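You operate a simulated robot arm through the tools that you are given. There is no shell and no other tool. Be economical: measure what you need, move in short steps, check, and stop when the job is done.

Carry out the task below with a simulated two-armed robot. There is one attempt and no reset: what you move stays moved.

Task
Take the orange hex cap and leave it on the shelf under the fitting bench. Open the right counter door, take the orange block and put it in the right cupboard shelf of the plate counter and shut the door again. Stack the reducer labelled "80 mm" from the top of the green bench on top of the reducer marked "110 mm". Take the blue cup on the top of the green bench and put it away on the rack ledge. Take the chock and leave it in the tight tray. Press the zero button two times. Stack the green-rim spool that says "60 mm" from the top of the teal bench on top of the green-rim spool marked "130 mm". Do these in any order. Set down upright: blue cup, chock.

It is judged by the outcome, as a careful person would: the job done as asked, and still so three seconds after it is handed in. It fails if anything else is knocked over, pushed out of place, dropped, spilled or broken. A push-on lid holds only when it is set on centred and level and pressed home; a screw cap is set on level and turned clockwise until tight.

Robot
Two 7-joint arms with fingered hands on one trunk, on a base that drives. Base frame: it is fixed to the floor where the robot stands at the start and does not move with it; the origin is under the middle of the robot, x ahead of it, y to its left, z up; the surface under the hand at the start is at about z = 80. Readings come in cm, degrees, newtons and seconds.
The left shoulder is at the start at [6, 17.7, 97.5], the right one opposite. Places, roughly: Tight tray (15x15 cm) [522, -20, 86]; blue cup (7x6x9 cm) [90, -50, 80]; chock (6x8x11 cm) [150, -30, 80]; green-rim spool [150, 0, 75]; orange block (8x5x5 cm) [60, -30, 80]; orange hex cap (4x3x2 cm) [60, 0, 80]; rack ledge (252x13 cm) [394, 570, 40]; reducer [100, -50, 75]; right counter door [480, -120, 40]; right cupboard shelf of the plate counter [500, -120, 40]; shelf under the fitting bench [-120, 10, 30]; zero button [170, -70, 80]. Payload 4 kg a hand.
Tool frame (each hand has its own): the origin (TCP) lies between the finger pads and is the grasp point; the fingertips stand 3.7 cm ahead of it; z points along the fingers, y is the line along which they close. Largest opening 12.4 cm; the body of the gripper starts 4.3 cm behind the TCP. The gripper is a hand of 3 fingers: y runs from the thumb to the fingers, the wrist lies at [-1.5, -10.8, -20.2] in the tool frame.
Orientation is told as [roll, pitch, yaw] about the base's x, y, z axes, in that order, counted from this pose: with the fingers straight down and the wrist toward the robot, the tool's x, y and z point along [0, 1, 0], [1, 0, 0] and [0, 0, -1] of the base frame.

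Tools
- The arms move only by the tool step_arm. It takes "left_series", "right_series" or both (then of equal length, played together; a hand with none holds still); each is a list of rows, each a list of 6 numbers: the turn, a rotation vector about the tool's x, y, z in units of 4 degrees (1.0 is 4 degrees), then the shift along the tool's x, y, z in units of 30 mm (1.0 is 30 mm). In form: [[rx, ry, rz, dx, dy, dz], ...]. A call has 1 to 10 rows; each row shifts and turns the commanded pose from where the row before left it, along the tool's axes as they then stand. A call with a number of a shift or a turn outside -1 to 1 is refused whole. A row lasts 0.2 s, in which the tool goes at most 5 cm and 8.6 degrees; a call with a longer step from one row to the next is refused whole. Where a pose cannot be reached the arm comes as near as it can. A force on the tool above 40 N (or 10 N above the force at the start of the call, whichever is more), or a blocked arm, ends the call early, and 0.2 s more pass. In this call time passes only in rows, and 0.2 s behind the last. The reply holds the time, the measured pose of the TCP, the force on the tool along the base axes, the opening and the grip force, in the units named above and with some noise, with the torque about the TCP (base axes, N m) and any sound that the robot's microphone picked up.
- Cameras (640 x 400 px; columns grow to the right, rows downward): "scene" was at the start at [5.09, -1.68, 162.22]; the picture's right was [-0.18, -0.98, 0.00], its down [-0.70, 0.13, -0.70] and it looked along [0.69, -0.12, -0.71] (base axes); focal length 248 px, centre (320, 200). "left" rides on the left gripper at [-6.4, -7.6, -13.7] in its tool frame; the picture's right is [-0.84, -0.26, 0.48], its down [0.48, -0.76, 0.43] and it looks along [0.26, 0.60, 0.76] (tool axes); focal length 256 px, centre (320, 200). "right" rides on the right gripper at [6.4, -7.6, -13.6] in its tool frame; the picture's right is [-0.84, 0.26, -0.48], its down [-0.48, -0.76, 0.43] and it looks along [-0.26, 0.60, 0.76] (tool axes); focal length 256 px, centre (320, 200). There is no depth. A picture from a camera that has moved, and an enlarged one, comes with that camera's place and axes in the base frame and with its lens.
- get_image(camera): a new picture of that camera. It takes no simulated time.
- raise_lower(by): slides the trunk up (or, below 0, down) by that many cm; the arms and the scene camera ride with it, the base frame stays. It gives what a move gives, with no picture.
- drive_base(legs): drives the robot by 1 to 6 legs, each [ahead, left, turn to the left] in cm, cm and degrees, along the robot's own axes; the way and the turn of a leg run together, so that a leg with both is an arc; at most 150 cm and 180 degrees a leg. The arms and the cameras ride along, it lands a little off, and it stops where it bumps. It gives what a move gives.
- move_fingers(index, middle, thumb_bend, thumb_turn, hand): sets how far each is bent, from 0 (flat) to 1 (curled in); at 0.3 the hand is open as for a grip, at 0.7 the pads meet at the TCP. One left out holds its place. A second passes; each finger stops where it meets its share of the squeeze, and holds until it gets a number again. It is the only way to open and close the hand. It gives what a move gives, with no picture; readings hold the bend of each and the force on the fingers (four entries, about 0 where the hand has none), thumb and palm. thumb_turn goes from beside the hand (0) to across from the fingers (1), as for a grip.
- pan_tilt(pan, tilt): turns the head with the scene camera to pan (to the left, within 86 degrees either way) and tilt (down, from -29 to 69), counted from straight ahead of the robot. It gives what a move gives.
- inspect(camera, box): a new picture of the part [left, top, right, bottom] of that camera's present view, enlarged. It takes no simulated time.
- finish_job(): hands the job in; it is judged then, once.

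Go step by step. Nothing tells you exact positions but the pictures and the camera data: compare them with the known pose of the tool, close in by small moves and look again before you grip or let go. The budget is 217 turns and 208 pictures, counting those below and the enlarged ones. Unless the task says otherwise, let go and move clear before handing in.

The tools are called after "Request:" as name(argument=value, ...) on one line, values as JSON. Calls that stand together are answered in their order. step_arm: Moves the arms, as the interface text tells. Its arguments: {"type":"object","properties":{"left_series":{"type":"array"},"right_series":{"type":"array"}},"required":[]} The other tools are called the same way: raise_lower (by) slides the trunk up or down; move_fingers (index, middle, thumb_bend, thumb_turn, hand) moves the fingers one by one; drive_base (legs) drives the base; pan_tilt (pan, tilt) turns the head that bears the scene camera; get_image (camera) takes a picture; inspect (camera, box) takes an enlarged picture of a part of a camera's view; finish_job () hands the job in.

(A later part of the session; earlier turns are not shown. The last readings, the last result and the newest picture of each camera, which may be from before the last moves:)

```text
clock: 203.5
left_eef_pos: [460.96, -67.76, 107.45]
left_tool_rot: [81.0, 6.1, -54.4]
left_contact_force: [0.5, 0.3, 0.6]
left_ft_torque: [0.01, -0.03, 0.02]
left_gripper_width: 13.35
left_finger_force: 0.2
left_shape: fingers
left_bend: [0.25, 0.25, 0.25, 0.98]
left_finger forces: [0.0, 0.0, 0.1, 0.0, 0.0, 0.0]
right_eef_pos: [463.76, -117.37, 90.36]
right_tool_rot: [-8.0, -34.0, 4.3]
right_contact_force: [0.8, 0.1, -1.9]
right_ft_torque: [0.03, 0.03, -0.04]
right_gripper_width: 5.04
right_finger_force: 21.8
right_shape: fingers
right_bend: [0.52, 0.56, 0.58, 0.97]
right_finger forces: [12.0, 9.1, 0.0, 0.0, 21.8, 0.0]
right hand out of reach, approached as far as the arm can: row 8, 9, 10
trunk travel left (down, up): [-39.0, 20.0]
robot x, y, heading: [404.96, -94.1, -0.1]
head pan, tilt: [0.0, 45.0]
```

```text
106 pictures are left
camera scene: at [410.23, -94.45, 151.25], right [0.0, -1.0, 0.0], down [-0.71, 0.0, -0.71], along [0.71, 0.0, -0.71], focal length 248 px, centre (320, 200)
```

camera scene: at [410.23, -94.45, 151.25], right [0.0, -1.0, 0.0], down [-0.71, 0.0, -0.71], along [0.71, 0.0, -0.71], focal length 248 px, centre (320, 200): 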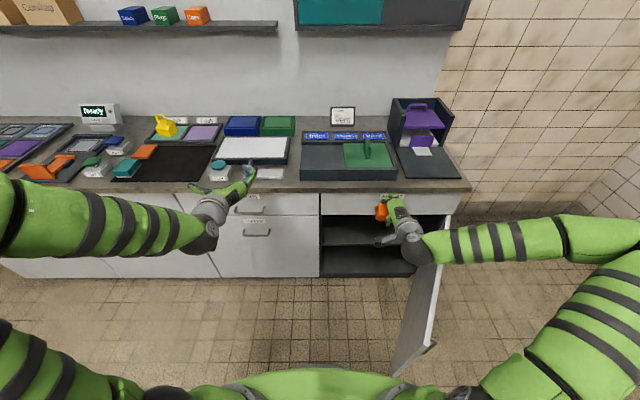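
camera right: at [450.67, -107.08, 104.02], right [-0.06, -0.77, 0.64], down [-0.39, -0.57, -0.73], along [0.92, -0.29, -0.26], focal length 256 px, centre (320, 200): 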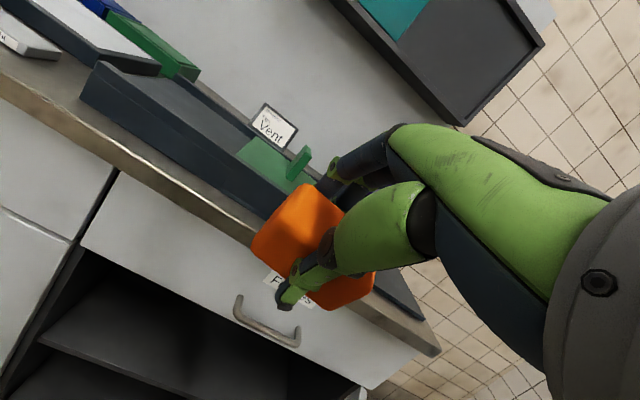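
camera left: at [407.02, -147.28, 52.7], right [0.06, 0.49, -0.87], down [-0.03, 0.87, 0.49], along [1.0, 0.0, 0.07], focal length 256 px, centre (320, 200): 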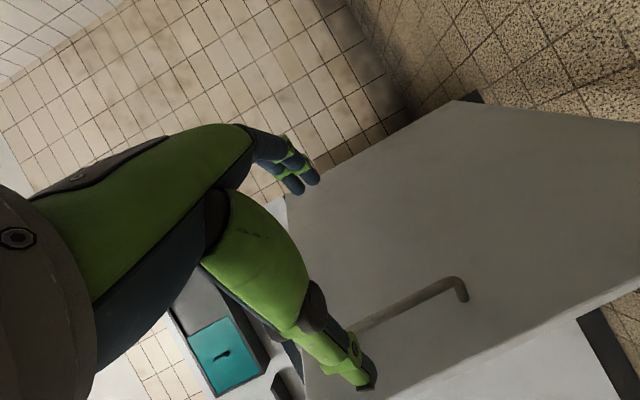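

From this elbow-out pose the arm can't get low. I'll instead lift the right hand again, fold the left hand to a compact pointing-down pose, and later approach from further left at an angle with the trunk lowered.

Request:
step_arm(left_series=[[0, -1, 0, 0, 0, 0], [0, -1, 0, 0, 0, 0], [0, -1, 0, 0, 0, 0], [0, -1, 0, 0, 0, 0], [0, -1, 0, 0, 0, 0], [0, -1, 0, 0, 0, 0], [0, -1, 0, 0, 0, 0], [0, -1, 0, 0, 0, 0], [0, -1, 0, 0, 0, 0], [0, -1, 0, 0, 0, 0]], right_series=[[0, 0, 0, 0, 0.65, -0.9], [0, 0, 0, 0, 0.65, -0.9], [0, 0, 0, 0, 0.65, -0.9], [0, 0, 0, 0, 0.65, -0.9], [0, 0, 0, 0, 0.65, -0.9], [0, 0, 0, 0, 0.65, -0.9], [0, 0, 0, 0, 0.65, -0.9], [0, 0, 0, 0, 0.65, -0.9], [0, 0, 0, 0, 0, 0], [0, 0, 0, 0, 0, 0]])

Request:
step_arm(left_series=[[0, -1, 0, 0, 0, 0], [0, -1, 0, 0, 0, 0], [0, -1, 0, 0, 0, 0], [0, -1, 0, 0, 0, 0], [0, -1, 0, 0, 0, 0], [0, -1, 0, 0, 0, 0], [0, -1, 0, 0, 0, 0], [0, -1, 0, 0, 0, 0], [0, -1, 0, 0, 0, 0], [0, -1, 0, 0, 0, 0]])

Request:
step_arm(left_series=[[0, 0, -0.8, -0.12, -0.96, 0], [0, 0, -0.8, -0.12, -0.96, 0], [0, 0, -0.8, -0.12, -0.96, 0], [0, 0, -0.8, -0.12, -0.96, 0], [0, 0, 0, -0.12, -0.96, 0], [0, 0, 0, -0.12, -0.96, 0]])

Request:
get_image(camera="scene")

```text
clock: 205.7
left_eef_pos: [460.74, -67.51, 107.39]
left_tool_rot: [46.8, 5.2, -53.7]
left_contact_force: [-0.1, -0.3, 0.6]
left_ft_torque: [-0.02, 0.01, -0.01]
left_gripper_width: 13.32
left_finger_force: 0.0
left_shape: fingers
left_bend: [0.25, 0.25, 0.25, 0.98]
left_finger forces: [0.0, 0.1, 0.0, 0.0, 0.0, 0.0]
left hand out of reach, approached as far as the arm can: row 9
right_eef_pos: [464.65, -114.13, 116.72]
right_tool_rot: [-8.0, -33.9, 4.5]
right_contact_force: [0.6, 0.6, -1.9]
right_ft_torque: [0.0, 0.06, 0.0]
right_gripper_width: 5.02
right_finger_force: 21.0
right_shape: fingers
right_bend: [0.52, 0.56, 0.58, 0.97]
right_finger forces: [11.8, 9.0, 0.0, 0.0, 21.6, 0.0]
trunk travel left (down, up): [-39.0, 20.0]
robot x, y, heading: [404.48, -93.95, -0.4]
head pan, tilt: [0.0, 45.0]
```

```text
clock: 207.9
left_eef_pos: [462.39, -67.47, 101.86]
left_tool_rot: [7.7, 4.9, -54.0]
left_contact_force: [-0.1, 1.2, 0.2]
left_ft_torque: [0.01, -0.02, 0.02]
left_gripper_width: 13.36
left_finger_force: 0.0
left_shape: fingers
left_bend: [0.25, 0.25, 0.25, 0.98]
left_finger forces: [0.0, 0.0, 0.0, 0.0, 0.0, 0.0]
left hand out of reach, approached as far as the arm can: row 1, 2, 3
right_eef_pos: [464.72, -113.96, 116.8]
right_tool_rot: [-8.0, -33.9, 4.4]
right_contact_force: [0.0, 0.5, -2.0]
right_ft_torque: [0.02, 0.04, -0.01]
right_gripper_width: 5.01
right_finger_force: 21.4
right_shape: fingers
right_bend: [0.52, 0.56, 0.58, 0.97]
right_finger forces: [11.7, 9.0, 0.0, 0.1, 21.7, 0.0]
trunk travel left (down, up): [-39.0, 20.0]
robot x, y, heading: [405.02, -94.3, 0.0]
head pan, tilt: [0.0, 45.0]
```

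```text
clock: 209.3
left_eef_pos: [449.01, -56.37, 102.84]
left_tool_rot: [8.9, 3.1, -41.2]
left_contact_force: [0.3, 0.4, -0.4]
left_ft_torque: [-0.03, -0.04, 0.0]
left_gripper_width: 13.36
left_finger_force: 0.1
left_shape: fingers
left_bend: [0.25, 0.25, 0.25, 0.98]
left_finger forces: [0.0, 0.0, 0.1, 0.0, 0.0, 0.0]
right_eef_pos: [464.66, -114.22, 116.84]
right_tool_rot: [-7.9, -33.9, 4.3]
right_contact_force: [0.7, 0.1, -1.7]
right_ft_torque: [0.02, 0.0, 0.0]
right_gripper_width: 5.01
right_finger_force: 21.3
right_shape: fingers
right_bend: [0.52, 0.56, 0.58, 0.97]
right_finger forces: [11.8, 9.1, 0.0, 0.1, 21.6, 0.0]
trunk travel left (down, up): [-39.0, 20.0]
robot x, y, heading: [405.01, -94.31, -0.4]
head pan, tilt: [0.0, 45.0]
```

```text
105 pictures are left
camera scene: at [410.19, -94.44, 151.26], right [0.0, -1.0, 0.0], down [-0.71, 0.0, -0.71], along [0.71, 0.0, -0.71], focal length 248 px, centre (320, 200)
```

scene: 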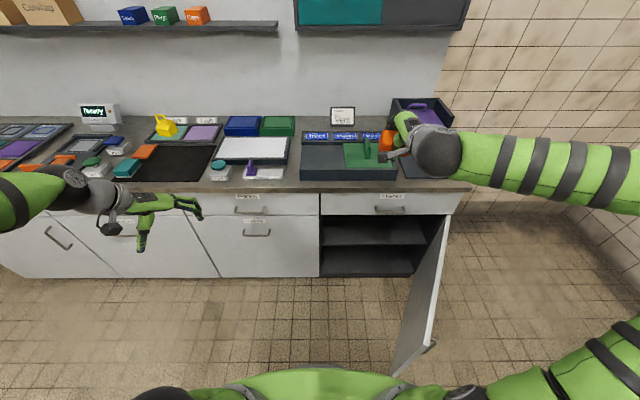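

Now reposition: back and left, turned 25° to the right, trunk fully down, so the right arm reaches diagonally into the cupboard clear of the door.

Request:
drive_base(legs=[[-20, 44, 0], [0, 0, -25]])

Request:
raise_lower(by=-39)

Request:
step_arm(right_series=[[0, 0, 0, 0.2, 0.3, 0.8], [0, 0, 0, 0.2, 0.3, 0.8], [0, 0, 0, 0.2, 0.3, 0.8], [0, 0, 0, 0.2, 0.3, 0.8], [0, 0, 0, 0.2, 0.3, 0.8], [0, 0, 0, 0.2, 0.3, 0.8], [0, 0, 0, 0.2, 0.3, 0.8], [0, 0, 0, 0.2, 0.3, 0.8], [0, 0, 0, 0.2, 0.3, 0.8], [0, 0, 0, 0.2, 0.3, 0.8]])

Request:
get_image(camera="scene")

```text
clock: 213.5
left_eef_pos: [441.26, -33.85, 102.77]
left_tool_rot: [8.6, 3.1, -66.4]
left_contact_force: [-0.1, 0.6, -0.6]
left_ft_torque: [-0.01, -0.01, 0.01]
left_gripper_width: 13.37
left_finger_force: 0.0
left_shape: fingers
left_bend: [0.25, 0.25, 0.25, 0.98]
left_finger forces: [0.0, 0.0, 0.0, 0.1, 0.0, 0.1]
right_eef_pos: [430.86, -92.72, 116.83]
right_tool_rot: [-7.9, -33.9, -20.8]
right_contact_force: [-0.5, -0.4, -1.8]
right_ft_torque: [0.01, 0.0, 0.02]
right_gripper_width: 5.0
right_finger_force: 20.7
right_shape: fingers
right_bend: [0.52, 0.56, 0.58, 0.97]
right_finger forces: [11.9, 9.0, 0.0, 0.0, 21.6, 0.1]
trunk travel left (down, up): [-39.0, 20.0]
robot x, y, heading: [385.07, -49.94, -25.0]
head pan, tilt: [0.0, 45.0]
```

```text
clock: 217.2
left_eef_pos: [441.33, -33.92, 63.65]
left_tool_rot: [8.7, 3.1, -66.4]
left_contact_force: [-0.3, -0.4, -0.9]
left_ft_torque: [-0.02, 0.03, -0.02]
left_gripper_width: 13.36
left_finger_force: 0.1
left_shape: fingers
left_bend: [0.25, 0.25, 0.25, 0.98]
left_finger forces: [0.0, 0.1, 0.0, 0.0, 0.0, 0.0]
right_eef_pos: [430.93, -92.71, 77.85]
right_tool_rot: [-8.0, -33.8, -20.8]
right_contact_force: [0.2, -0.6, -2.0]
right_ft_torque: [0.03, 0.07, 0.0]
right_gripper_width: 5.01
right_finger_force: 21.5
right_shape: fingers
right_bend: [0.52, 0.56, 0.58, 0.97]
right_finger forces: [11.8, 8.9, 0.0, 0.1, 21.5, 0.0]
trunk travel left (down, up): [0.0, 59.0]
robot x, y, heading: [385.66, -49.37, -25.5]
head pan, tilt: [0.0, 45.0]
```

```text
clock: 219.4
left_eef_pos: [441.37, -33.83, 63.73]
left_tool_rot: [8.8, 3.2, -66.5]
left_contact_force: [-0.7, 0.3, -0.8]
left_ft_torque: [-0.01, 0.01, -0.01]
left_gripper_width: 13.35
left_finger_force: 0.1
left_shape: fingers
left_bend: [0.25, 0.25, 0.25, 0.98]
left_finger forces: [0.0, 0.1, 0.0, 0.0, 0.0, 0.1]
right_eef_pos: [451.69, -97.95, 62.38]
right_tool_rot: [-7.9, -33.9, -20.9]
right_contact_force: [-0.2, 0.5, -2.1]
right_ft_torque: [0.01, 0.02, -0.02]
right_gripper_width: 4.97
right_finger_force: 21.0
right_shape: fingers
right_bend: [0.52, 0.56, 0.58, 0.97]
right_finger forces: [11.6, 8.8, 0.0, 0.0, 21.1, 0.0]
trunk travel left (down, up): [0.0, 59.0]
robot x, y, heading: [385.43, -49.08, -25.1]
head pan, tilt: [0.0, 45.0]
```

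```text
104 pictures are left
camera scene: at [390.1, -51.84, 112.26], right [-0.43, -0.9, 0.0], down [-0.64, 0.3, -0.71], along [0.64, -0.3, -0.71], focal length 248 px, centre (320, 200)
```

scene: 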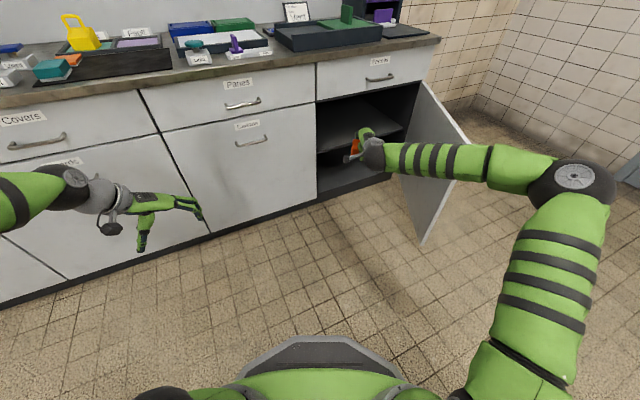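

The hand can extend further, which also draws the elbow in from the door. I'll extend forward and down to shelf-entry height.

Request:
step_arm(right_series=[[0, 0, 0, 0, 0.225, 0.93], [0, 0, 0, 0, 0.225, 0.93], [0, 0, 0, 0, 0.225, 0.93], [0, 0, 0, 0, 0.225, 0.93], [0, 0, 0, 0, 0.225, 0.93], [0, 0, 0, 0, 0.225, 0.93], [0, 0, 0, 0, 0.225, 0.93]])

Request:
get_image(camera="scene")

Request:
get_image(camera="right")

```text
clock: 221.0
left_eef_pos: [441.3, -33.91, 63.83]
left_tool_rot: [8.8, 3.2, -66.4]
left_contact_force: [0.3, 1.1, 0.7]
left_ft_torque: [-0.01, -0.02, 0.03]
left_gripper_width: 13.35
left_finger_force: 0.1
left_shape: fingers
left_bend: [0.25, 0.25, 0.25, 0.98]
left_finger forces: [0.1, 0.0, 0.0, 0.0, 0.0, 0.0]
right_eef_pos: [464.41, -105.79, 49.0]
right_tool_rot: [-8.0, -33.9, -20.8]
right_contact_force: [-0.7, 0.4, -1.8]
right_ft_torque: [0.08, 0.03, -0.03]
right_gripper_width: 4.98
right_finger_force: 20.8
right_shape: fingers
right_bend: [0.52, 0.56, 0.58, 0.97]
right_finger forces: [11.5, 8.8, 0.0, 0.1, 20.9, 0.0]
trunk travel left (down, up): [0.0, 59.0]
robot x, y, heading: [385.69, -49.44, -25.3]
head pan, tilt: [0.0, 45.0]
```

```text
103 pictures are left
camera scene: at [390.11, -51.84, 112.25], right [-0.43, -0.9, 0.0], down [-0.64, 0.3, -0.71], along [0.64, -0.3, -0.71], focal length 248 px, centre (320, 200)
```

scene: 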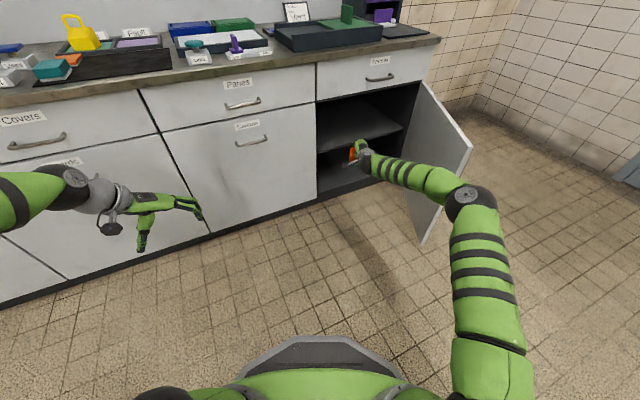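

```text
102 pictures are left
camera right: at [454.82, -93.14, 55.27], right [-0.38, -0.67, 0.64], down [-0.59, -0.35, -0.73], along [0.71, -0.65, -0.26], focal length 256 px, centre (320, 200)
```

right: 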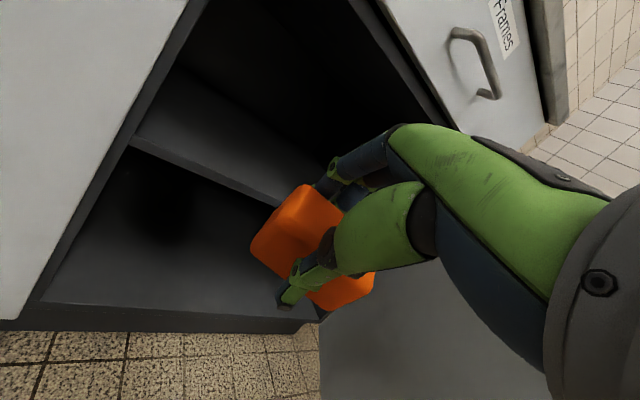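

The elbow is well inside now. I'll pull the left hand back a bit and drive the block into the cupboard.

Request:
step_arm(left_series=[[0, 0, 0, -0.81, -0.36, 0], [0, 0, 0, -0.81, -0.36, 0], [0, 0, 0, -0.81, -0.36, 0]], right_series=[[0, 0, 0, 0, 0.1, -0.15], [0, 0, 0, 0, 0.1, -0.15], [0, 0, 0, 0, 0, 0]])

Request:
drive_base(legs=[[15, 2, 0]])

Request:
get_image(camera="right")

Request:
get_image(camera="scene")

```text
clock: 221.8
left_eef_pos: [433.44, -33.68, 62.7]
left_tool_rot: [8.8, 3.2, -66.5]
left_contact_force: [0.3, 0.0, -0.3]
left_ft_torque: [0.01, 0.02, 0.01]
left_gripper_width: 13.36
left_finger_force: 0.1
left_shape: fingers
left_bend: [0.25, 0.25, 0.25, 0.98]
left_finger forces: [0.1, 0.1, 0.0, 0.1, 0.0, 0.0]
right_eef_pos: [464.53, -105.5, 49.99]
right_tool_rot: [-8.0, -33.9, -20.8]
right_contact_force: [0.5, -0.8, -2.5]
right_ft_torque: [0.05, 0.04, -0.03]
right_gripper_width: 4.96
right_finger_force: 20.2
right_shape: fingers
right_bend: [0.52, 0.56, 0.58, 0.97]
right_finger forces: [11.5, 8.7, 0.1, 0.0, 21.0, 0.0]
trunk travel left (down, up): [0.0, 59.0]
robot x, y, heading: [385.26, -49.34, -25.6]
head pan, tilt: [0.0, 45.0]
```

```text
clock: 223.2
left_eef_pos: [447.72, -38.22, 62.7]
left_tool_rot: [8.7, 3.3, -66.2]
left_contact_force: [0.4, 0.2, 0.2]
left_ft_torque: [0.0, -0.02, -0.02]
left_gripper_width: 13.34
left_finger_force: 0.1
left_shape: fingers
left_bend: [0.25, 0.25, 0.25, 0.98]
left_finger forces: [0.0, 0.0, 0.1, 0.0, 0.0, 0.0]
right_eef_pos: [478.89, -110.03, 50.14]
right_tool_rot: [-7.9, -34.0, -20.6]
right_contact_force: [-0.4, -0.4, -1.7]
right_ft_torque: [-0.01, 0.03, 0.0]
right_gripper_width: 4.98
right_finger_force: 20.3
right_shape: fingers
right_bend: [0.52, 0.56, 0.58, 0.97]
right_finger forces: [11.4, 8.8, 0.1, 0.1, 21.0, 0.0]
trunk travel left (down, up): [0.0, 59.0]
robot x, y, heading: [399.78, -53.65, -25.1]
head pan, tilt: [0.0, 45.0]
```

```text
101 pictures are left
camera right: at [469.32, -97.41, 56.31], right [-0.38, -0.67, 0.64], down [-0.59, -0.35, -0.73], along [0.71, -0.65, -0.26], focal length 256 px, centre (320, 200)
```

right: 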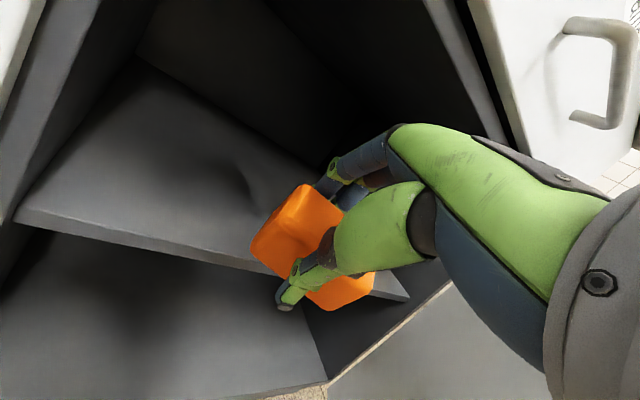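

```text
100 pictures are left
camera scene: at [404.42, -56.4, 112.25], right [-0.43, -0.9, 0.0], down [-0.64, 0.3, -0.71], along [0.64, -0.3, -0.71], focal length 248 px, centre (320, 200)
```

scene: 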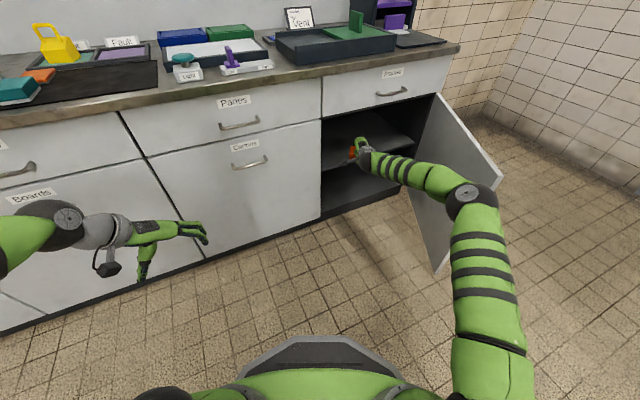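

The block is just crossing the shelf's front edge with clearance. Driving in another 15 cm.

Request:
drive_base(legs=[[15, 3, 0]])

Request:
step_arm(right_series=[[0, 0, 0, 0, -0.1, 0.15], [0, 0, 0, 0, -0.1, 0.15], [0, 0, 0, 0, -0.1, 0.15], [0, 0, 0, 0, -0.05, 0.07], [0, 0, 0, 0, -0.05, 0.07], [0, 0, 0, 0, -0.05, 0.07], [0, 0, 0, 0, -0.05, 0.07], [0, 0, 0, 0, -0.05, 0.07], [0, 0, 0, 0, -0.05, 0.07]])

Request:
get_image(camera="right")

```text
clock: 224.6
left_eef_pos: [462.82, -42.12, 62.63]
left_tool_rot: [8.7, 3.2, -66.3]
left_contact_force: [-0.2, -0.5, 0.0]
left_ft_torque: [-0.01, 0.02, -0.02]
left_gripper_width: 13.35
left_finger_force: 0.1
left_shape: fingers
left_bend: [0.25, 0.25, 0.25, 0.98]
left_finger forces: [0.1, 0.0, 0.0, 0.0, 0.0, 0.0]
right_eef_pos: [493.81, -113.79, 50.13]
right_tool_rot: [-8.0, -33.9, -20.7]
right_contact_force: [-0.1, 0.1, -1.1]
right_ft_torque: [0.04, 0.04, 0.01]
right_gripper_width: 4.98
right_finger_force: 20.8
right_shape: fingers
right_bend: [0.52, 0.56, 0.58, 0.97]
right_finger forces: [11.5, 8.7, 0.0, 0.0, 21.0, 0.0]
trunk travel left (down, up): [0.0, 59.0]
robot x, y, heading: [414.98, -58.09, -25.2]
head pan, tilt: [0.0, 45.0]
```

```text
clock: 226.6
left_eef_pos: [462.86, -42.07, 62.65]
left_tool_rot: [8.7, 3.2, -66.4]
left_contact_force: [-0.3, -0.1, 0.4]
left_ft_torque: [0.01, 0.01, -0.01]
left_gripper_width: 13.35
left_finger_force: 0.1
left_shape: fingers
left_bend: [0.25, 0.25, 0.25, 0.98]
left_finger forces: [0.0, 0.1, 0.1, 0.1, 0.1, 0.0]
right_eef_pos: [493.68, -114.12, 46.94]
right_tool_rot: [-8.0, -33.9, -20.8]
right_contact_force: [-0.9, 0.6, -1.6]
right_ft_torque: [-0.01, -0.01, 0.0]
right_gripper_width: 4.99
right_finger_force: 20.2
right_shape: fingers
right_bend: [0.52, 0.56, 0.58, 0.97]
right_finger forces: [11.5, 8.7, 0.1, 0.1, 21.0, 0.0]
trunk travel left (down, up): [0.0, 59.0]
robot x, y, heading: [414.66, -57.76, -25.4]
head pan, tilt: [0.0, 45.0]
```

```text
99 pictures are left
camera right: at [484.15, -101.59, 53.17], right [-0.38, -0.67, 0.64], down [-0.59, -0.35, -0.73], along [0.71, -0.65, -0.26], focal length 256 px, centre (320, 200)
```

right: 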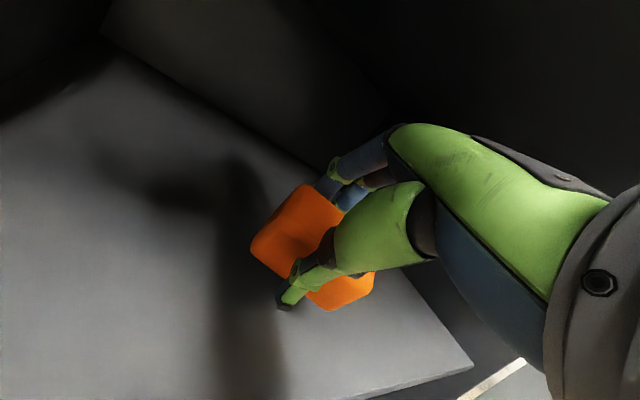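

Request:
step_arm(right_series=[[0, 0, 0, 0, 0.55, 0.37], [0, 0, 0, 0, 0.55, 0.37], [0, 0, 0, 0, -0.05, 0.07], [0, 0, 0, 0, -0.05, 0.07], [0, 0, 0, 0, -0.05, 0.07], [0, 0, 0, 0, -0.05, 0.07], [0, 0, 0, 0, -0.05, 0.07], [0, 0, 0, 0, -0.05, 0.07]])

```text
clock: 228.4
left_eef_pos: [462.77, -42.0, 62.72]
left_tool_rot: [8.8, 3.2, -66.4]
left_contact_force: [-0.7, -0.2, -0.7]
left_ft_torque: [0.0, 0.01, 0.03]
left_gripper_width: 13.35
left_finger_force: 0.1
left_shape: fingers
left_bend: [0.25, 0.25, 0.25, 0.98]
left_finger forces: [0.1, 0.0, 0.1, 0.0, 0.1, 0.0]
right_eef_pos: [497.2, -116.05, 45.28]
right_tool_rot: [-8.0, -33.9, -20.7]
right_contact_force: [-0.2, -0.2, -1.9]
right_ft_torque: [0.0, 0.05, 0.0]
right_gripper_width: 4.96
right_finger_force: 21.3
right_shape: fingers
right_bend: [0.52, 0.56, 0.58, 0.97]
right_finger forces: [11.4, 8.7, 0.0, 0.0, 20.9, 0.0]
trunk travel left (down, up): [0.0, 59.0]
robot x, y, heading: [414.65, -57.63, -25.4]
head pan, tilt: [0.0, 45.0]
```

Request:
step_arm(right_series=[[0, 0, 0, 0, -0.05, 0.07], [0, 0, 0, 0, -0.05, 0.07], [0, 0, 0, 0, -0.05, 0.07], [0, 0, 0, 0, -0.05, 0.07], [0, 0, 0, 0, -0.05, 0.07], [0, 0, 0, 0, -0.05, 0.07]])

Request:
inspect(camera="right", box=[200, 130, 460, 340])

```text
clock: 229.9
left_eef_pos: [462.67, -42.04, 62.78]
left_tool_rot: [8.7, 3.1, -66.5]
left_contact_force: [-0.3, 0.5, -0.4]
left_ft_torque: [-0.03, 0.04, -0.01]
left_gripper_width: 13.33
left_finger_force: 0.1
left_shape: fingers
left_bend: [0.25, 0.25, 0.25, 0.98]
left_finger forces: [0.0, 0.0, 0.0, 0.1, 0.0, 0.1]
right_eef_pos: [497.15, -116.12, 44.78]
right_tool_rot: [-8.0, -34.7, -20.7]
right_contact_force: [-2.3, 2.4, 14.5]
right_ft_torque: [0.2, 0.23, 0.0]
right_gripper_width: 4.93
right_finger_force: 32.4
right_shape: fingers
right_bend: [0.52, 0.56, 0.58, 0.97]
right_finger forces: [13.6, 10.4, 0.0, 0.0, 40.6, 0.0]
trunk travel left (down, up): [0.0, 59.0]
robot x, y, heading: [414.83, -57.96, -25.4]
head pan, tilt: [0.0, 45.0]
stopped in row 6 (right hand): the force on the tool passed its limit at 41 N (the readings are from after the stop); the commanded pose is now the measured one
```

```text
1.90 times, centred on (330, 235) of right
camera zoom: at [487.66, -103.53, 50.95], right [-0.39, -0.67, 0.63], down [-0.58, -0.36, -0.73], along [0.71, -0.65, -0.25], focal length 488 px, centre (301, 133)
```

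zoom: 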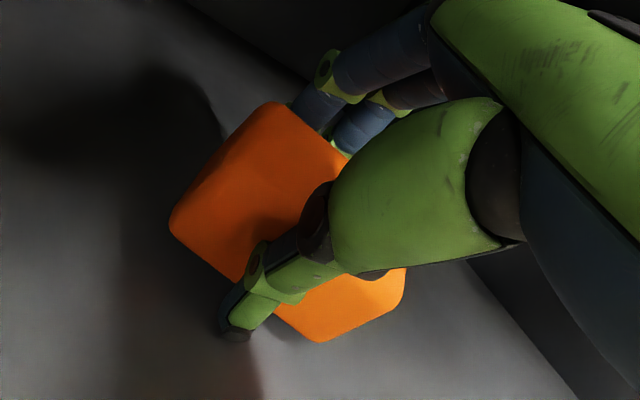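

Contact with the shelf. I'll ease up, open the fingers first, then the thumb.

Request:
step_arm(right_series=[[0, 0, 0, 0, 0.03, -0.05]])

Request:
move_fingers(hand="right", index=0.35, middle=0.35, thumb_bend=0.55)

Request:
inspect(camera="right", box=[200, 130, 460, 340])

```text
clock: 230.3
left_eef_pos: [462.75, -41.94, 62.8]
left_tool_rot: [8.7, 3.2, -66.4]
left_contact_force: [-0.8, -0.1, -0.2]
left_ft_torque: [-0.02, -0.02, -0.01]
left_gripper_width: 13.35
left_finger_force: 0.1
left_shape: fingers
left_bend: [0.25, 0.25, 0.25, 0.98]
left_finger forces: [0.0, 0.0, 0.0, 0.0, 0.0, 0.0]
right_eef_pos: [497.25, -116.12, 44.83]
right_tool_rot: [-7.9, -34.3, -20.7]
right_contact_force: [-1.0, 1.3, 14.4]
right_ft_torque: [0.18, 0.15, -0.03]
right_gripper_width: 4.91
right_finger_force: 33.6
right_shape: fingers
right_bend: [0.52, 0.56, 0.58, 0.97]
right_finger forces: [14.4, 10.8, 0.0, 0.0, 42.4, 0.1]
trunk travel left (down, up): [0.0, 59.0]
robot x, y, heading: [414.89, -57.49, -25.3]
head pan, tilt: [0.0, 45.0]
```

```text
clock: 231.3
left_eef_pos: [462.82, -41.84, 62.72]
left_tool_rot: [8.8, 3.2, -66.4]
left_contact_force: [-0.1, 0.3, -1.0]
left_ft_torque: [-0.01, -0.04, 0.0]
left_gripper_width: 13.34
left_finger_force: 0.1
left_shape: fingers
left_bend: [0.25, 0.25, 0.25, 0.98]
left_finger forces: [0.0, 0.0, 0.0, 0.0, 0.0, 0.0]
right_eef_pos: [497.17, -116.21, 44.96]
right_tool_rot: [-8.0, -34.3, -20.6]
right_contact_force: [-3.0, 5.2, 20.3]
right_ft_torque: [0.4, 0.2, -0.01]
right_gripper_width: 7.18
right_finger_force: 10.4
right_shape: fingers
right_bend: [0.35, 0.35, 0.57, 0.97]
right_finger forces: [0.0, 0.0, 0.1, 0.0, 19.9, 0.0]
trunk travel left (down, up): [0.0, 59.0]
robot x, y, heading: [415.1, -57.83, -25.6]
head pan, tilt: [0.0, 45.0]
```

```text
1.90 times, centred on (330, 235) of right
camera zoom: at [487.63, -103.49, 50.99], right [-0.39, -0.67, 0.64], down [-0.58, -0.36, -0.73], along [0.71, -0.65, -0.25], focal length 488 px, centre (301, 133)
```

zoom: 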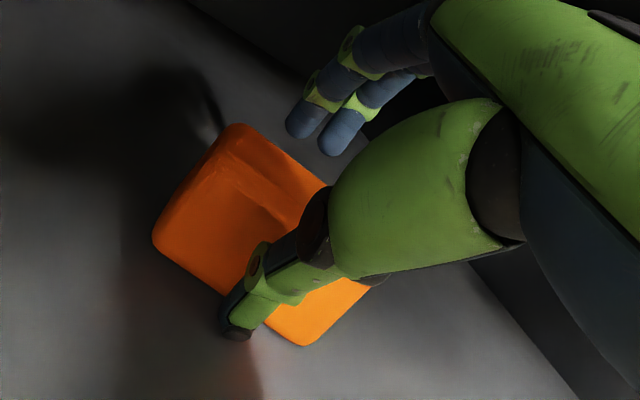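

The block has settled. I'll rise a touch and withdraw straight back.

Request:
step_arm(right_series=[[0, 0, 0, 0, 0.05, -0.12], [0, 0, 0, 0, -0.4, -0.35], [0, 0, 0, 0, -0.6, -0.5], [0, 0, 0, 0, -0.6, -0.5], [0, 0, 0, 0, -0.6, -0.5]])

Request:
get_image(camera="right")

```text
clock: 232.5
left_eef_pos: [462.79, -42.1, 62.72]
left_tool_rot: [8.7, 3.2, -66.4]
left_contact_force: [0.0, 0.3, 0.0]
left_ft_torque: [0.0, 0.02, -0.01]
left_gripper_width: 13.34
left_finger_force: 0.1
left_shape: fingers
left_bend: [0.25, 0.25, 0.25, 0.98]
left_finger forces: [0.0, 0.1, 0.0, 0.0, 0.1, 0.1]
right_eef_pos: [489.47, -112.18, 45.85]
right_tool_rot: [-8.0, -34.2, -20.8]
right_contact_force: [-0.5, -0.1, 0.4]
right_ft_torque: [-0.01, 0.02, 0.01]
right_gripper_width: 7.76
right_finger_force: 0.0
right_shape: fingers
right_bend: [0.35, 0.35, 0.55, 0.98]
right_finger forces: [0.0, 0.0, 0.0, 0.0, 0.1, 0.1]
trunk travel left (down, up): [0.0, 59.0]
robot x, y, heading: [414.87, -57.75, -25.0]
head pan, tilt: [0.0, 45.0]
```

```text
96 pictures are left
camera right: at [479.86, -99.66, 52.0], right [-0.38, -0.67, 0.64], down [-0.59, -0.35, -0.73], along [0.71, -0.65, -0.26], focal length 256 px, centre (320, 200)
```

right: 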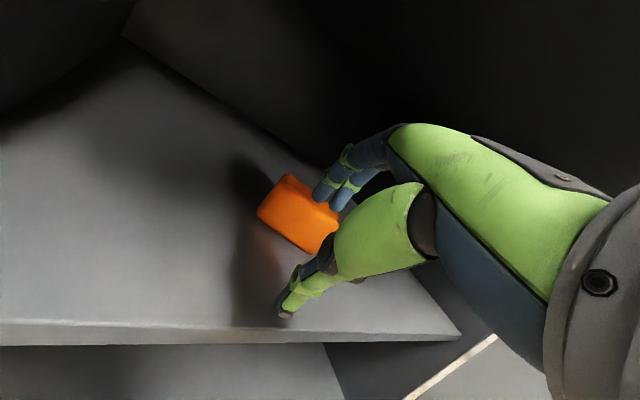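

The orange block lies well inside on the shelf. Now I'll withdraw, close the fist, and circle around the door tip to push it shut from its outer side.

Request:
drive_base(legs=[[-45, 0, 0], [0, 0, 25], [-44, 0, 0], [0, -110, 0]])

Request:
move_fingers(hand="right", index=0.7, middle=0.7, thumb_bend=0.7)

Request:
get_image(camera="scene")

```text
clock: 238.1
left_eef_pos: [380.18, -3.04, 62.76]
left_tool_rot: [8.8, 2.9, -40.5]
left_contact_force: [-0.6, 0.1, -0.4]
left_ft_torque: [-0.02, 0.02, 0.0]
left_gripper_width: 13.35
left_finger_force: 0.0
left_shape: fingers
left_bend: [0.25, 0.25, 0.25, 0.98]
left_finger forces: [0.0, 0.0, 0.1, 0.0, 0.1, 0.2]
right_eef_pos: [435.03, -54.81, 46.2]
right_tool_rot: [-8.1, -34.5, 5.0]
right_contact_force: [-1.1, 0.3, -0.6]
right_ft_torque: [0.01, 0.01, 0.0]
right_gripper_width: 7.77
right_finger_force: 0.0
right_shape: fingers
right_bend: [0.35, 0.35, 0.55, 0.98]
right_finger forces: [0.1, 0.0, 0.0, 0.0, 0.0, 0.0]
trunk travel left (down, up): [0.0, 59.0]
robot x, y, heading: [343.71, -38.55, 0.7]
head pan, tilt: [0.0, 45.0]
stopped in leg 3: the robot was blocked; the commanded pose is now the measured one
```

```text
clock: 239.1
left_eef_pos: [380.06, -3.14, 62.78]
left_tool_rot: [8.8, 3.0, -40.5]
left_contact_force: [0.2, -0.3, 0.3]
left_ft_torque: [-0.01, -0.01, 0.02]
left_gripper_width: 13.37
left_finger_force: 0.1
left_shape: fingers
left_bend: [0.25, 0.25, 0.25, 0.98]
left_finger forces: [0.0, 0.1, 0.0, 0.0, 0.0, 0.0]
right_eef_pos: [434.97, -54.95, 46.24]
right_tool_rot: [-7.9, -34.4, 4.9]
right_contact_force: [-0.8, -0.3, 0.5]
right_ft_torque: [0.0, -0.02, -0.02]
right_gripper_width: 0.1
right_finger_force: 0.0
right_shape: fingers
right_bend: [0.7, 0.7, 0.7, 0.98]
right_finger forces: [0.1, 0.0, 0.1, 0.1, 0.0, 0.1]
trunk travel left (down, up): [0.0, 59.0]
robot x, y, heading: [343.76, -38.31, 0.6]
head pan, tilt: [0.0, 45.0]
```

```text
95 pictures are left
camera scene: at [349.02, -38.46, 112.25], right [0.01, -1.0, 0.0], down [-0.71, -0.01, -0.71], along [0.71, 0.01, -0.71], focal length 248 px, centre (320, 200)
```

scene: 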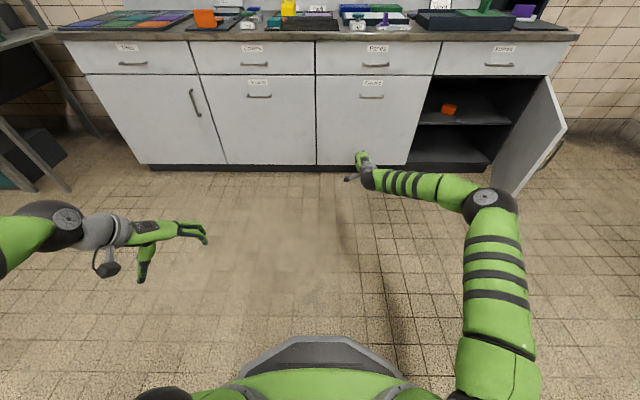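

I touched the small table behind me. I'll step forward off it, move right clear of it, and check it.

Request:
drive_base(legs=[[4, 0, 0], [0, -45, 0]])

Request:
step_arm(right_series=[[0, 0, 0, 0, -0.83, -0.56], [0, 0, 0, 0, -0.83, -0.56], [0, 0, 0, 0, -0.83, -0.56], [0, 0, 0, 0, -0.83, -0.56], [0, 0, 0, 0, -0.83, -0.56]])

Request:
drive_base(legs=[[0, -20, 0], [-20, 0, 0], [0, -48, 0]])

Request:
get_image(camera="scene")

```text
clock: 242.4
left_eef_pos: [384.4, -48.19, 62.75]
left_tool_rot: [8.8, 3.0, -39.7]
left_contact_force: [0.5, -0.3, -0.3]
left_ft_torque: [-0.01, 0.01, -0.01]
left_gripper_width: 13.36
left_finger_force: 0.0
left_shape: fingers
left_bend: [0.25, 0.25, 0.25, 0.98]
left_finger forces: [0.0, 0.0, 0.0, 0.1, 0.0, 0.0]
right_eef_pos: [440.03, -99.11, 46.32]
right_tool_rot: [-7.9, -34.5, 5.8]
right_contact_force: [0.7, -0.5, -0.3]
right_ft_torque: [0.04, 0.0, -0.01]
right_gripper_width: 0.13
right_finger_force: 0.1
right_shape: fingers
right_bend: [0.7, 0.7, 0.7, 0.98]
right_finger forces: [0.0, 0.1, 0.1, 0.0, 0.0, 0.0]
trunk travel left (down, up): [0.0, 59.0]
robot x, y, heading: [348.83, -84.18, 1.4]
head pan, tilt: [0.0, 45.0]
```

```text
clock: 243.6
left_eef_pos: [384.5, -48.27, 62.67]
left_tool_rot: [8.8, 3.1, -39.7]
left_contact_force: [-1.2, -0.2, 0.1]
left_ft_torque: [0.01, 0.03, 0.0]
left_gripper_width: 13.35
left_finger_force: 0.1
left_shape: fingers
left_bend: [0.25, 0.25, 0.25, 0.98]
left_finger forces: [0.0, 0.1, 0.1, 0.0, 0.1, 0.0]
right_eef_pos: [424.88, -99.48, 45.87]
right_tool_rot: [-8.0, -34.4, 5.6]
right_contact_force: [-0.4, 0.2, -1.4]
right_ft_torque: [-0.01, -0.03, 0.02]
right_gripper_width: 0.12
right_finger_force: 0.1
right_shape: fingers
right_bend: [0.7, 0.7, 0.7, 0.98]
right_finger forces: [0.1, 0.1, 0.0, 0.0, 0.0, 0.0]
trunk travel left (down, up): [0.0, 59.0]
robot x, y, heading: [348.57, -84.1, 1.2]
head pan, tilt: [0.0, 45.0]
```

```text
clock: 248.9
left_eef_pos: [365.79, -117.62, 62.8]
left_tool_rot: [8.7, 3.0, -40.2]
left_contact_force: [0.4, 0.6, 0.2]
left_ft_torque: [0.0, -0.02, -0.01]
left_gripper_width: 13.37
left_finger_force: 0.2
left_shape: fingers
left_bend: [0.25, 0.25, 0.25, 0.98]
left_finger forces: [0.1, 0.0, 0.0, 0.0, 0.0, 0.1]
right_eef_pos: [405.72, -169.12, 45.89]
right_tool_rot: [-8.0, -34.4, 5.2]
right_contact_force: [-0.6, 0.5, -0.1]
right_ft_torque: [-0.02, 0.07, 0.0]
right_gripper_width: 0.12
right_finger_force: 0.1
right_shape: fingers
right_bend: [0.7, 0.7, 0.7, 0.98]
right_finger forces: [0.0, 0.0, 0.0, 0.1, 0.1, 0.0]
trunk travel left (down, up): [0.0, 59.0]
robot x, y, heading: [329.73, -153.05, 0.6]
head pan, tilt: [0.0, 45.0]
```

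```text
94 pictures are left
camera scene: at [334.82, -153.02, 112.25], right [0.01, -1.0, 0.0], down [-0.71, -0.01, -0.71], along [0.71, 0.01, -0.71], focal length 248 px, centre (320, 200)
```

scene: 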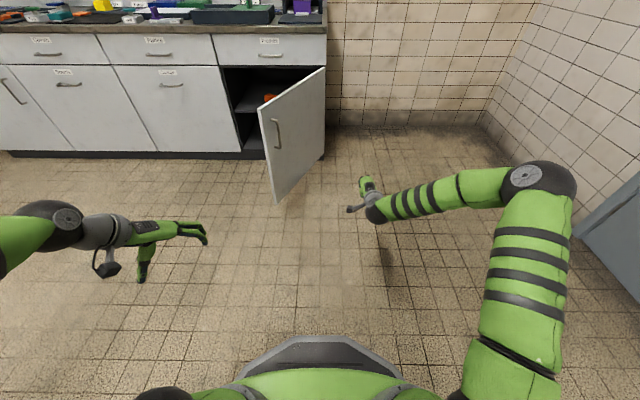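

The door tip is at about (433, -127). I'll bring the fist outside the door face and push along the closing arc.

Request:
drive_base(legs=[[33, 0, 0], [0, 34, 0], [8, 12, 0]])

Request:
get_image(camera="scene")

```text
clock: 253.8
left_eef_pos: [405.53, -70.69, 62.68]
left_tool_rot: [8.8, 3.1, -39.9]
left_contact_force: [0.3, -0.5, -0.6]
left_ft_torque: [-0.04, 0.01, -0.02]
left_gripper_width: 13.36
left_finger_force: 0.0
left_shape: fingers
left_bend: [0.25, 0.25, 0.25, 0.98]
left_finger forces: [0.0, 0.0, 0.0, 0.1, 0.0, 0.1]
right_eef_pos: [445.72, -121.87, 45.91]
right_tool_rot: [-8.0, -34.4, 5.5]
right_contact_force: [-0.3, 0.2, -0.6]
right_ft_torque: [0.0, -0.01, 0.01]
right_gripper_width: 0.13
right_finger_force: 0.1
right_shape: fingers
right_bend: [0.7, 0.7, 0.7, 0.98]
right_finger forces: [0.0, 0.1, 0.0, 0.0, 0.0, 0.1]
trunk travel left (down, up): [0.0, 59.0]
robot x, y, heading: [369.14, -106.23, 0.8]
head pan, tilt: [0.0, 45.0]
```

```text
93 pictures are left
camera scene: at [374.72, -106.24, 112.25], right [0.02, -1.0, 0.0], down [-0.71, -0.01, -0.71], along [0.71, 0.01, -0.71], focal length 248 px, centre (320, 200)
```

scene: 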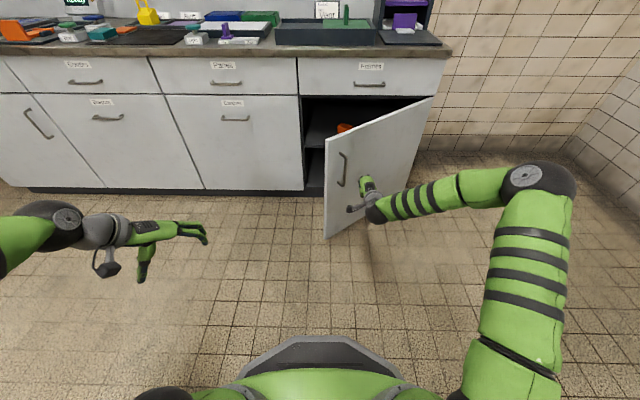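

It's swinging shut. Continuing the push.

Request:
drive_base(legs=[[14, 7, 0], [14, 3, 0]])

Request:
get_image(camera="scene")

```text
clock: 256.2
left_eef_pos: [433.49, -60.33, 62.74]
left_tool_rot: [8.7, 2.9, -40.1]
left_contact_force: [-1.0, -0.2, -0.7]
left_ft_torque: [0.02, 0.01, 0.03]
left_gripper_width: 13.37
left_finger_force: 0.0
left_shape: fingers
left_bend: [0.25, 0.25, 0.25, 0.98]
left_finger forces: [0.0, 0.0, 0.0, 0.0, 0.0, 0.1]
right_eef_pos: [473.52, -111.63, 46.01]
right_tool_rot: [-8.0, -34.4, 5.4]
right_contact_force: [0.5, -0.9, 0.0]
right_ft_torque: [0.02, 0.01, -0.03]
right_gripper_width: 0.15
right_finger_force: 0.0
right_shape: fingers
right_bend: [0.7, 0.7, 0.7, 0.98]
right_finger forces: [0.1, 0.1, 0.1, 0.1, 0.0, 0.1]
trunk travel left (down, up): [0.0, 59.0]
robot x, y, heading: [397.65, -95.64, 1.3]
head pan, tilt: [0.0, 45.0]
```

```text
92 pictures are left
camera scene: at [402.59, -95.83, 112.25], right [0.02, -1.0, 0.0], down [-0.71, -0.01, -0.71], along [0.71, 0.01, -0.71], focal length 248 px, centre (320, 200)
```

scene: 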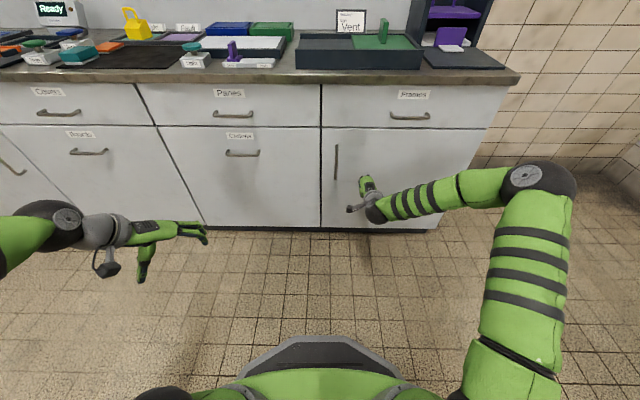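

It looks shut. I'll press it gently with the arm to make sure it's home.

Request:
step_arm(right_series=[[0, 0, 0, 0, 0.26, 0.18], [0, 0, 0, 0, 0.26, 0.18], [0, 0, 0, 0, 0.26, 0.18], [0, 0, 0, 0, 0.26, 0.18], [0, 0, 0, 0, 0.26, 0.18], [0, 0, 0, 0, 0.26, 0.18], [0, 0, 0, 0, 0.26, 0.18], [0, 0, 0, 0, 0.26, 0.18], [0, 0, 0, 0, 0.2, 0.14]])

Request:
inspect(camera="scene", box=[290, 80, 520, 250])

```text
clock: 257.9
left_eef_pos: [433.31, -60.32, 62.91]
left_tool_rot: [8.9, 3.1, -40.1]
left_contact_force: [-0.3, 1.1, 0.1]
left_ft_torque: [0.02, 0.03, 0.02]
left_gripper_width: 13.35
left_finger_force: 0.0
left_shape: fingers
left_bend: [0.25, 0.25, 0.25, 0.98]
left_finger forces: [0.1, 0.0, 0.0, 0.0, 0.1, 0.0]
right_eef_pos: [480.1, -111.25, 46.16]
right_tool_rot: [-8.1, -34.4, 5.7]
right_contact_force: [-25.8, -2.7, 7.6]
right_ft_torque: [0.0, -1.15, -0.18]
right_gripper_width: 0.12
right_finger_force: 13.7
right_shape: fingers
right_bend: [0.7, 0.7, 0.7, 0.98]
right_finger forces: [0.0, 26.7, 0.0, 0.0, 0.0, 0.0]
trunk travel left (down, up): [0.0, 59.0]
robot x, y, heading: [397.36, -95.34, 0.7]
head pan, tilt: [0.0, 45.0]
stopped in row 8 (right hand): the force on the tool passed its limit at 45 N (the readings are from after the stop); the commanded pose is now the measured one
```

```text
2.35 times, centred on (405, 165) of scene
camera zoom: at [402.35, -95.84, 112.27], right [0.02, -1.0, 0.0], down [-0.71, -0.01, -0.71], along [0.71, 0.01, -0.71], focal length 584 px, centre (120, 282)
```

zoom: 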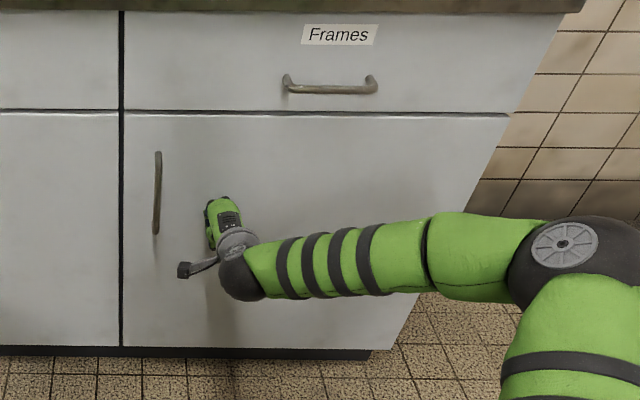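

The door is flush and shut with the block inside. I'll withdraw, raise the trunk, straighten both hands, and head back to the green bench's aisle side.

Request:
drive_base(legs=[[-20, 0, 0], [0, -45, 0], [0, 0, 90]])

Request:
raise_lower(by=40)

Request:
raise_lower(by=15)

Request:
step_arm(left_series=[[0, 0, -1, 0, 0.3, 0], [0, 0, -1, 0, 0.3, 0], [0, 0, -1, 0, 0.3, 0], [0, 0, -1, 0, 0.3, 0], [0, 0, -1, 0, 0.3, 0], [0, 0, -1, 0, 0.3, 0], [0, 0, -1, 0, 0.3, 0], [0, 0, -1, 0, 0.3, 0], [0, 0, -1, 0, 0.3, 0], [0, 0, 0, 0, 0.3, 0]], right_series=[[1, 0, 0, 0, 0, 0], [1, 0, 0, 0, 0, 0], [1, 0, 0, 0, 0, 0], [1, 0, 0, 0, 0, 0], [1, 0, 0, 0, 0, 0], [1, 0, 0, 0, 0, 0], [1, 0, 0, 0, 0, 0], [1, 0, 0, 0, 0, 0], [0.6, 0, 0, 0, 0, 0], [0, 0, 0, 0, 0, 0]])

Request:
get_image(camera="scene")

```text
clock: 265.7
left_eef_pos: [342.1, -105.41, 62.75]
left_tool_rot: [8.7, 3.1, 50.6]
left_contact_force: [0.8, -0.1, 0.1]
left_ft_torque: [-0.02, 0.02, -0.01]
left_gripper_width: 13.36
left_finger_force: 0.0
left_shape: fingers
left_bend: [0.25, 0.25, 0.25, 0.98]
left_finger forces: [0.0, 0.0, 0.0, 0.0, 0.0, 0.0]
right_eef_pos: [392.63, -57.87, 46.07]
right_tool_rot: [-8.0, -34.5, 96.3]
right_contact_force: [-0.9, -0.3, 0.3]
right_ft_torque: [-0.03, -0.03, 0.01]
right_gripper_width: 0.11
right_finger_force: 0.0
right_shape: fingers
right_bend: [0.7, 0.7, 0.7, 0.98]
right_finger forces: [0.0, 0.0, 0.0, 0.0, 0.1, 0.0]
trunk travel left (down, up): [0.0, 59.0]
robot x, y, heading: [377.77, -141.32, 91.9]
head pan, tilt: [0.0, 45.0]
```

```text
clock: 269.5
left_eef_pos: [342.1, -105.55, 102.77]
left_tool_rot: [8.7, 2.9, 50.6]
left_contact_force: [-0.2, 0.5, 0.9]
left_ft_torque: [0.02, -0.01, 0.0]
left_gripper_width: 13.36
left_finger_force: 0.0
left_shape: fingers
left_bend: [0.25, 0.25, 0.25, 0.98]
left_finger forces: [0.0, 0.0, 0.1, 0.0, 0.0, 0.0]
right_eef_pos: [392.56, -58.02, 85.98]
right_tool_rot: [-8.0, -34.5, 96.3]
right_contact_force: [-0.5, -0.4, 1.0]
right_ft_torque: [0.0, -0.03, 0.0]
right_gripper_width: 0.1
right_finger_force: 0.1
right_shape: fingers
right_bend: [0.7, 0.7, 0.7, 0.98]
right_finger forces: [0.0, 0.0, 0.0, 0.0, 0.0, 0.1]
trunk travel left (down, up): [-40.0, 19.0]
robot x, y, heading: [377.7, -141.46, 91.7]
head pan, tilt: [0.0, 45.0]
```

```text
clock: 271.2
left_eef_pos: [342.13, -105.55, 117.72]
left_tool_rot: [8.7, 2.9, 50.5]
left_contact_force: [-0.1, -1.1, 0.0]
left_ft_torque: [0.02, 0.0, -0.03]
left_gripper_width: 13.38
left_finger_force: 0.1
left_shape: fingers
left_bend: [0.25, 0.25, 0.25, 0.98]
left_finger forces: [0.0, 0.1, 0.0, 0.1, 0.0, 0.0]
right_eef_pos: [392.55, -57.86, 100.97]
right_tool_rot: [-7.9, -34.4, 96.3]
right_contact_force: [0.0, 0.1, 0.5]
right_ft_torque: [0.03, -0.01, 0.02]
right_gripper_width: 0.14
right_finger_force: 0.0
right_shape: fingers
right_bend: [0.7, 0.7, 0.7, 0.98]
right_finger forces: [0.1, 0.1, 0.0, 0.0, 0.1, 0.0]
trunk travel left (down, up): [-55.0, 4.0]
robot x, y, heading: [377.88, -140.98, 91.8]
head pan, tilt: [0.0, 45.0]
```

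```text
clock: 273.4
left_eef_pos: [345.45, -97.26, 117.7]
left_tool_rot: [8.8, -2.8, 86.2]
left_contact_force: [0.2, 0.1, 0.5]
left_ft_torque: [-0.02, -0.01, 0.05]
left_gripper_width: 13.38
left_finger_force: 0.0
left_shape: fingers
left_bend: [0.25, 0.25, 0.25, 0.98]
left_finger forces: [0.0, 0.0, 0.0, 0.0, 0.0, 0.0]
right_eef_pos: [392.71, -57.94, 101.0]
right_tool_rot: [-6.5, -0.2, 91.8]
right_contact_force: [0.2, 0.2, -0.1]
right_ft_torque: [-0.02, 0.01, -0.04]
right_gripper_width: 0.11
right_finger_force: 0.1
right_shape: fingers
right_bend: [0.7, 0.7, 0.7, 0.98]
right_finger forces: [0.1, 0.0, 0.1, 0.1, 0.1, 0.1]
trunk travel left (down, up): [-55.0, 4.0]
robot x, y, heading: [378.21, -141.3, 91.6]
head pan, tilt: [0.0, 45.0]
```

```text
90 pictures are left
camera scene: at [377.88, -136.24, 167.25], right [1.0, 0.03, 0.0], down [0.02, -0.71, -0.71], along [-0.02, 0.71, -0.71], focal length 248 px, centre (320, 200)
```

scene: 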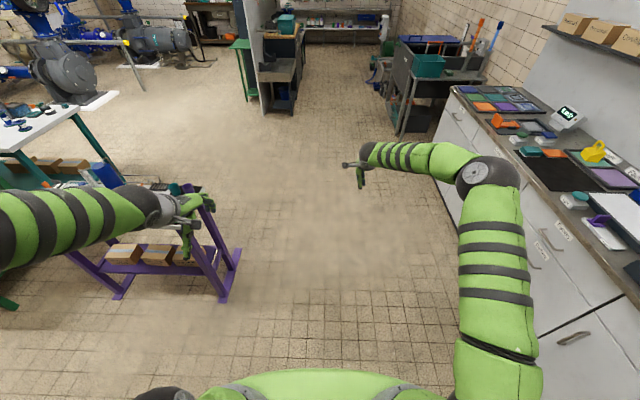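

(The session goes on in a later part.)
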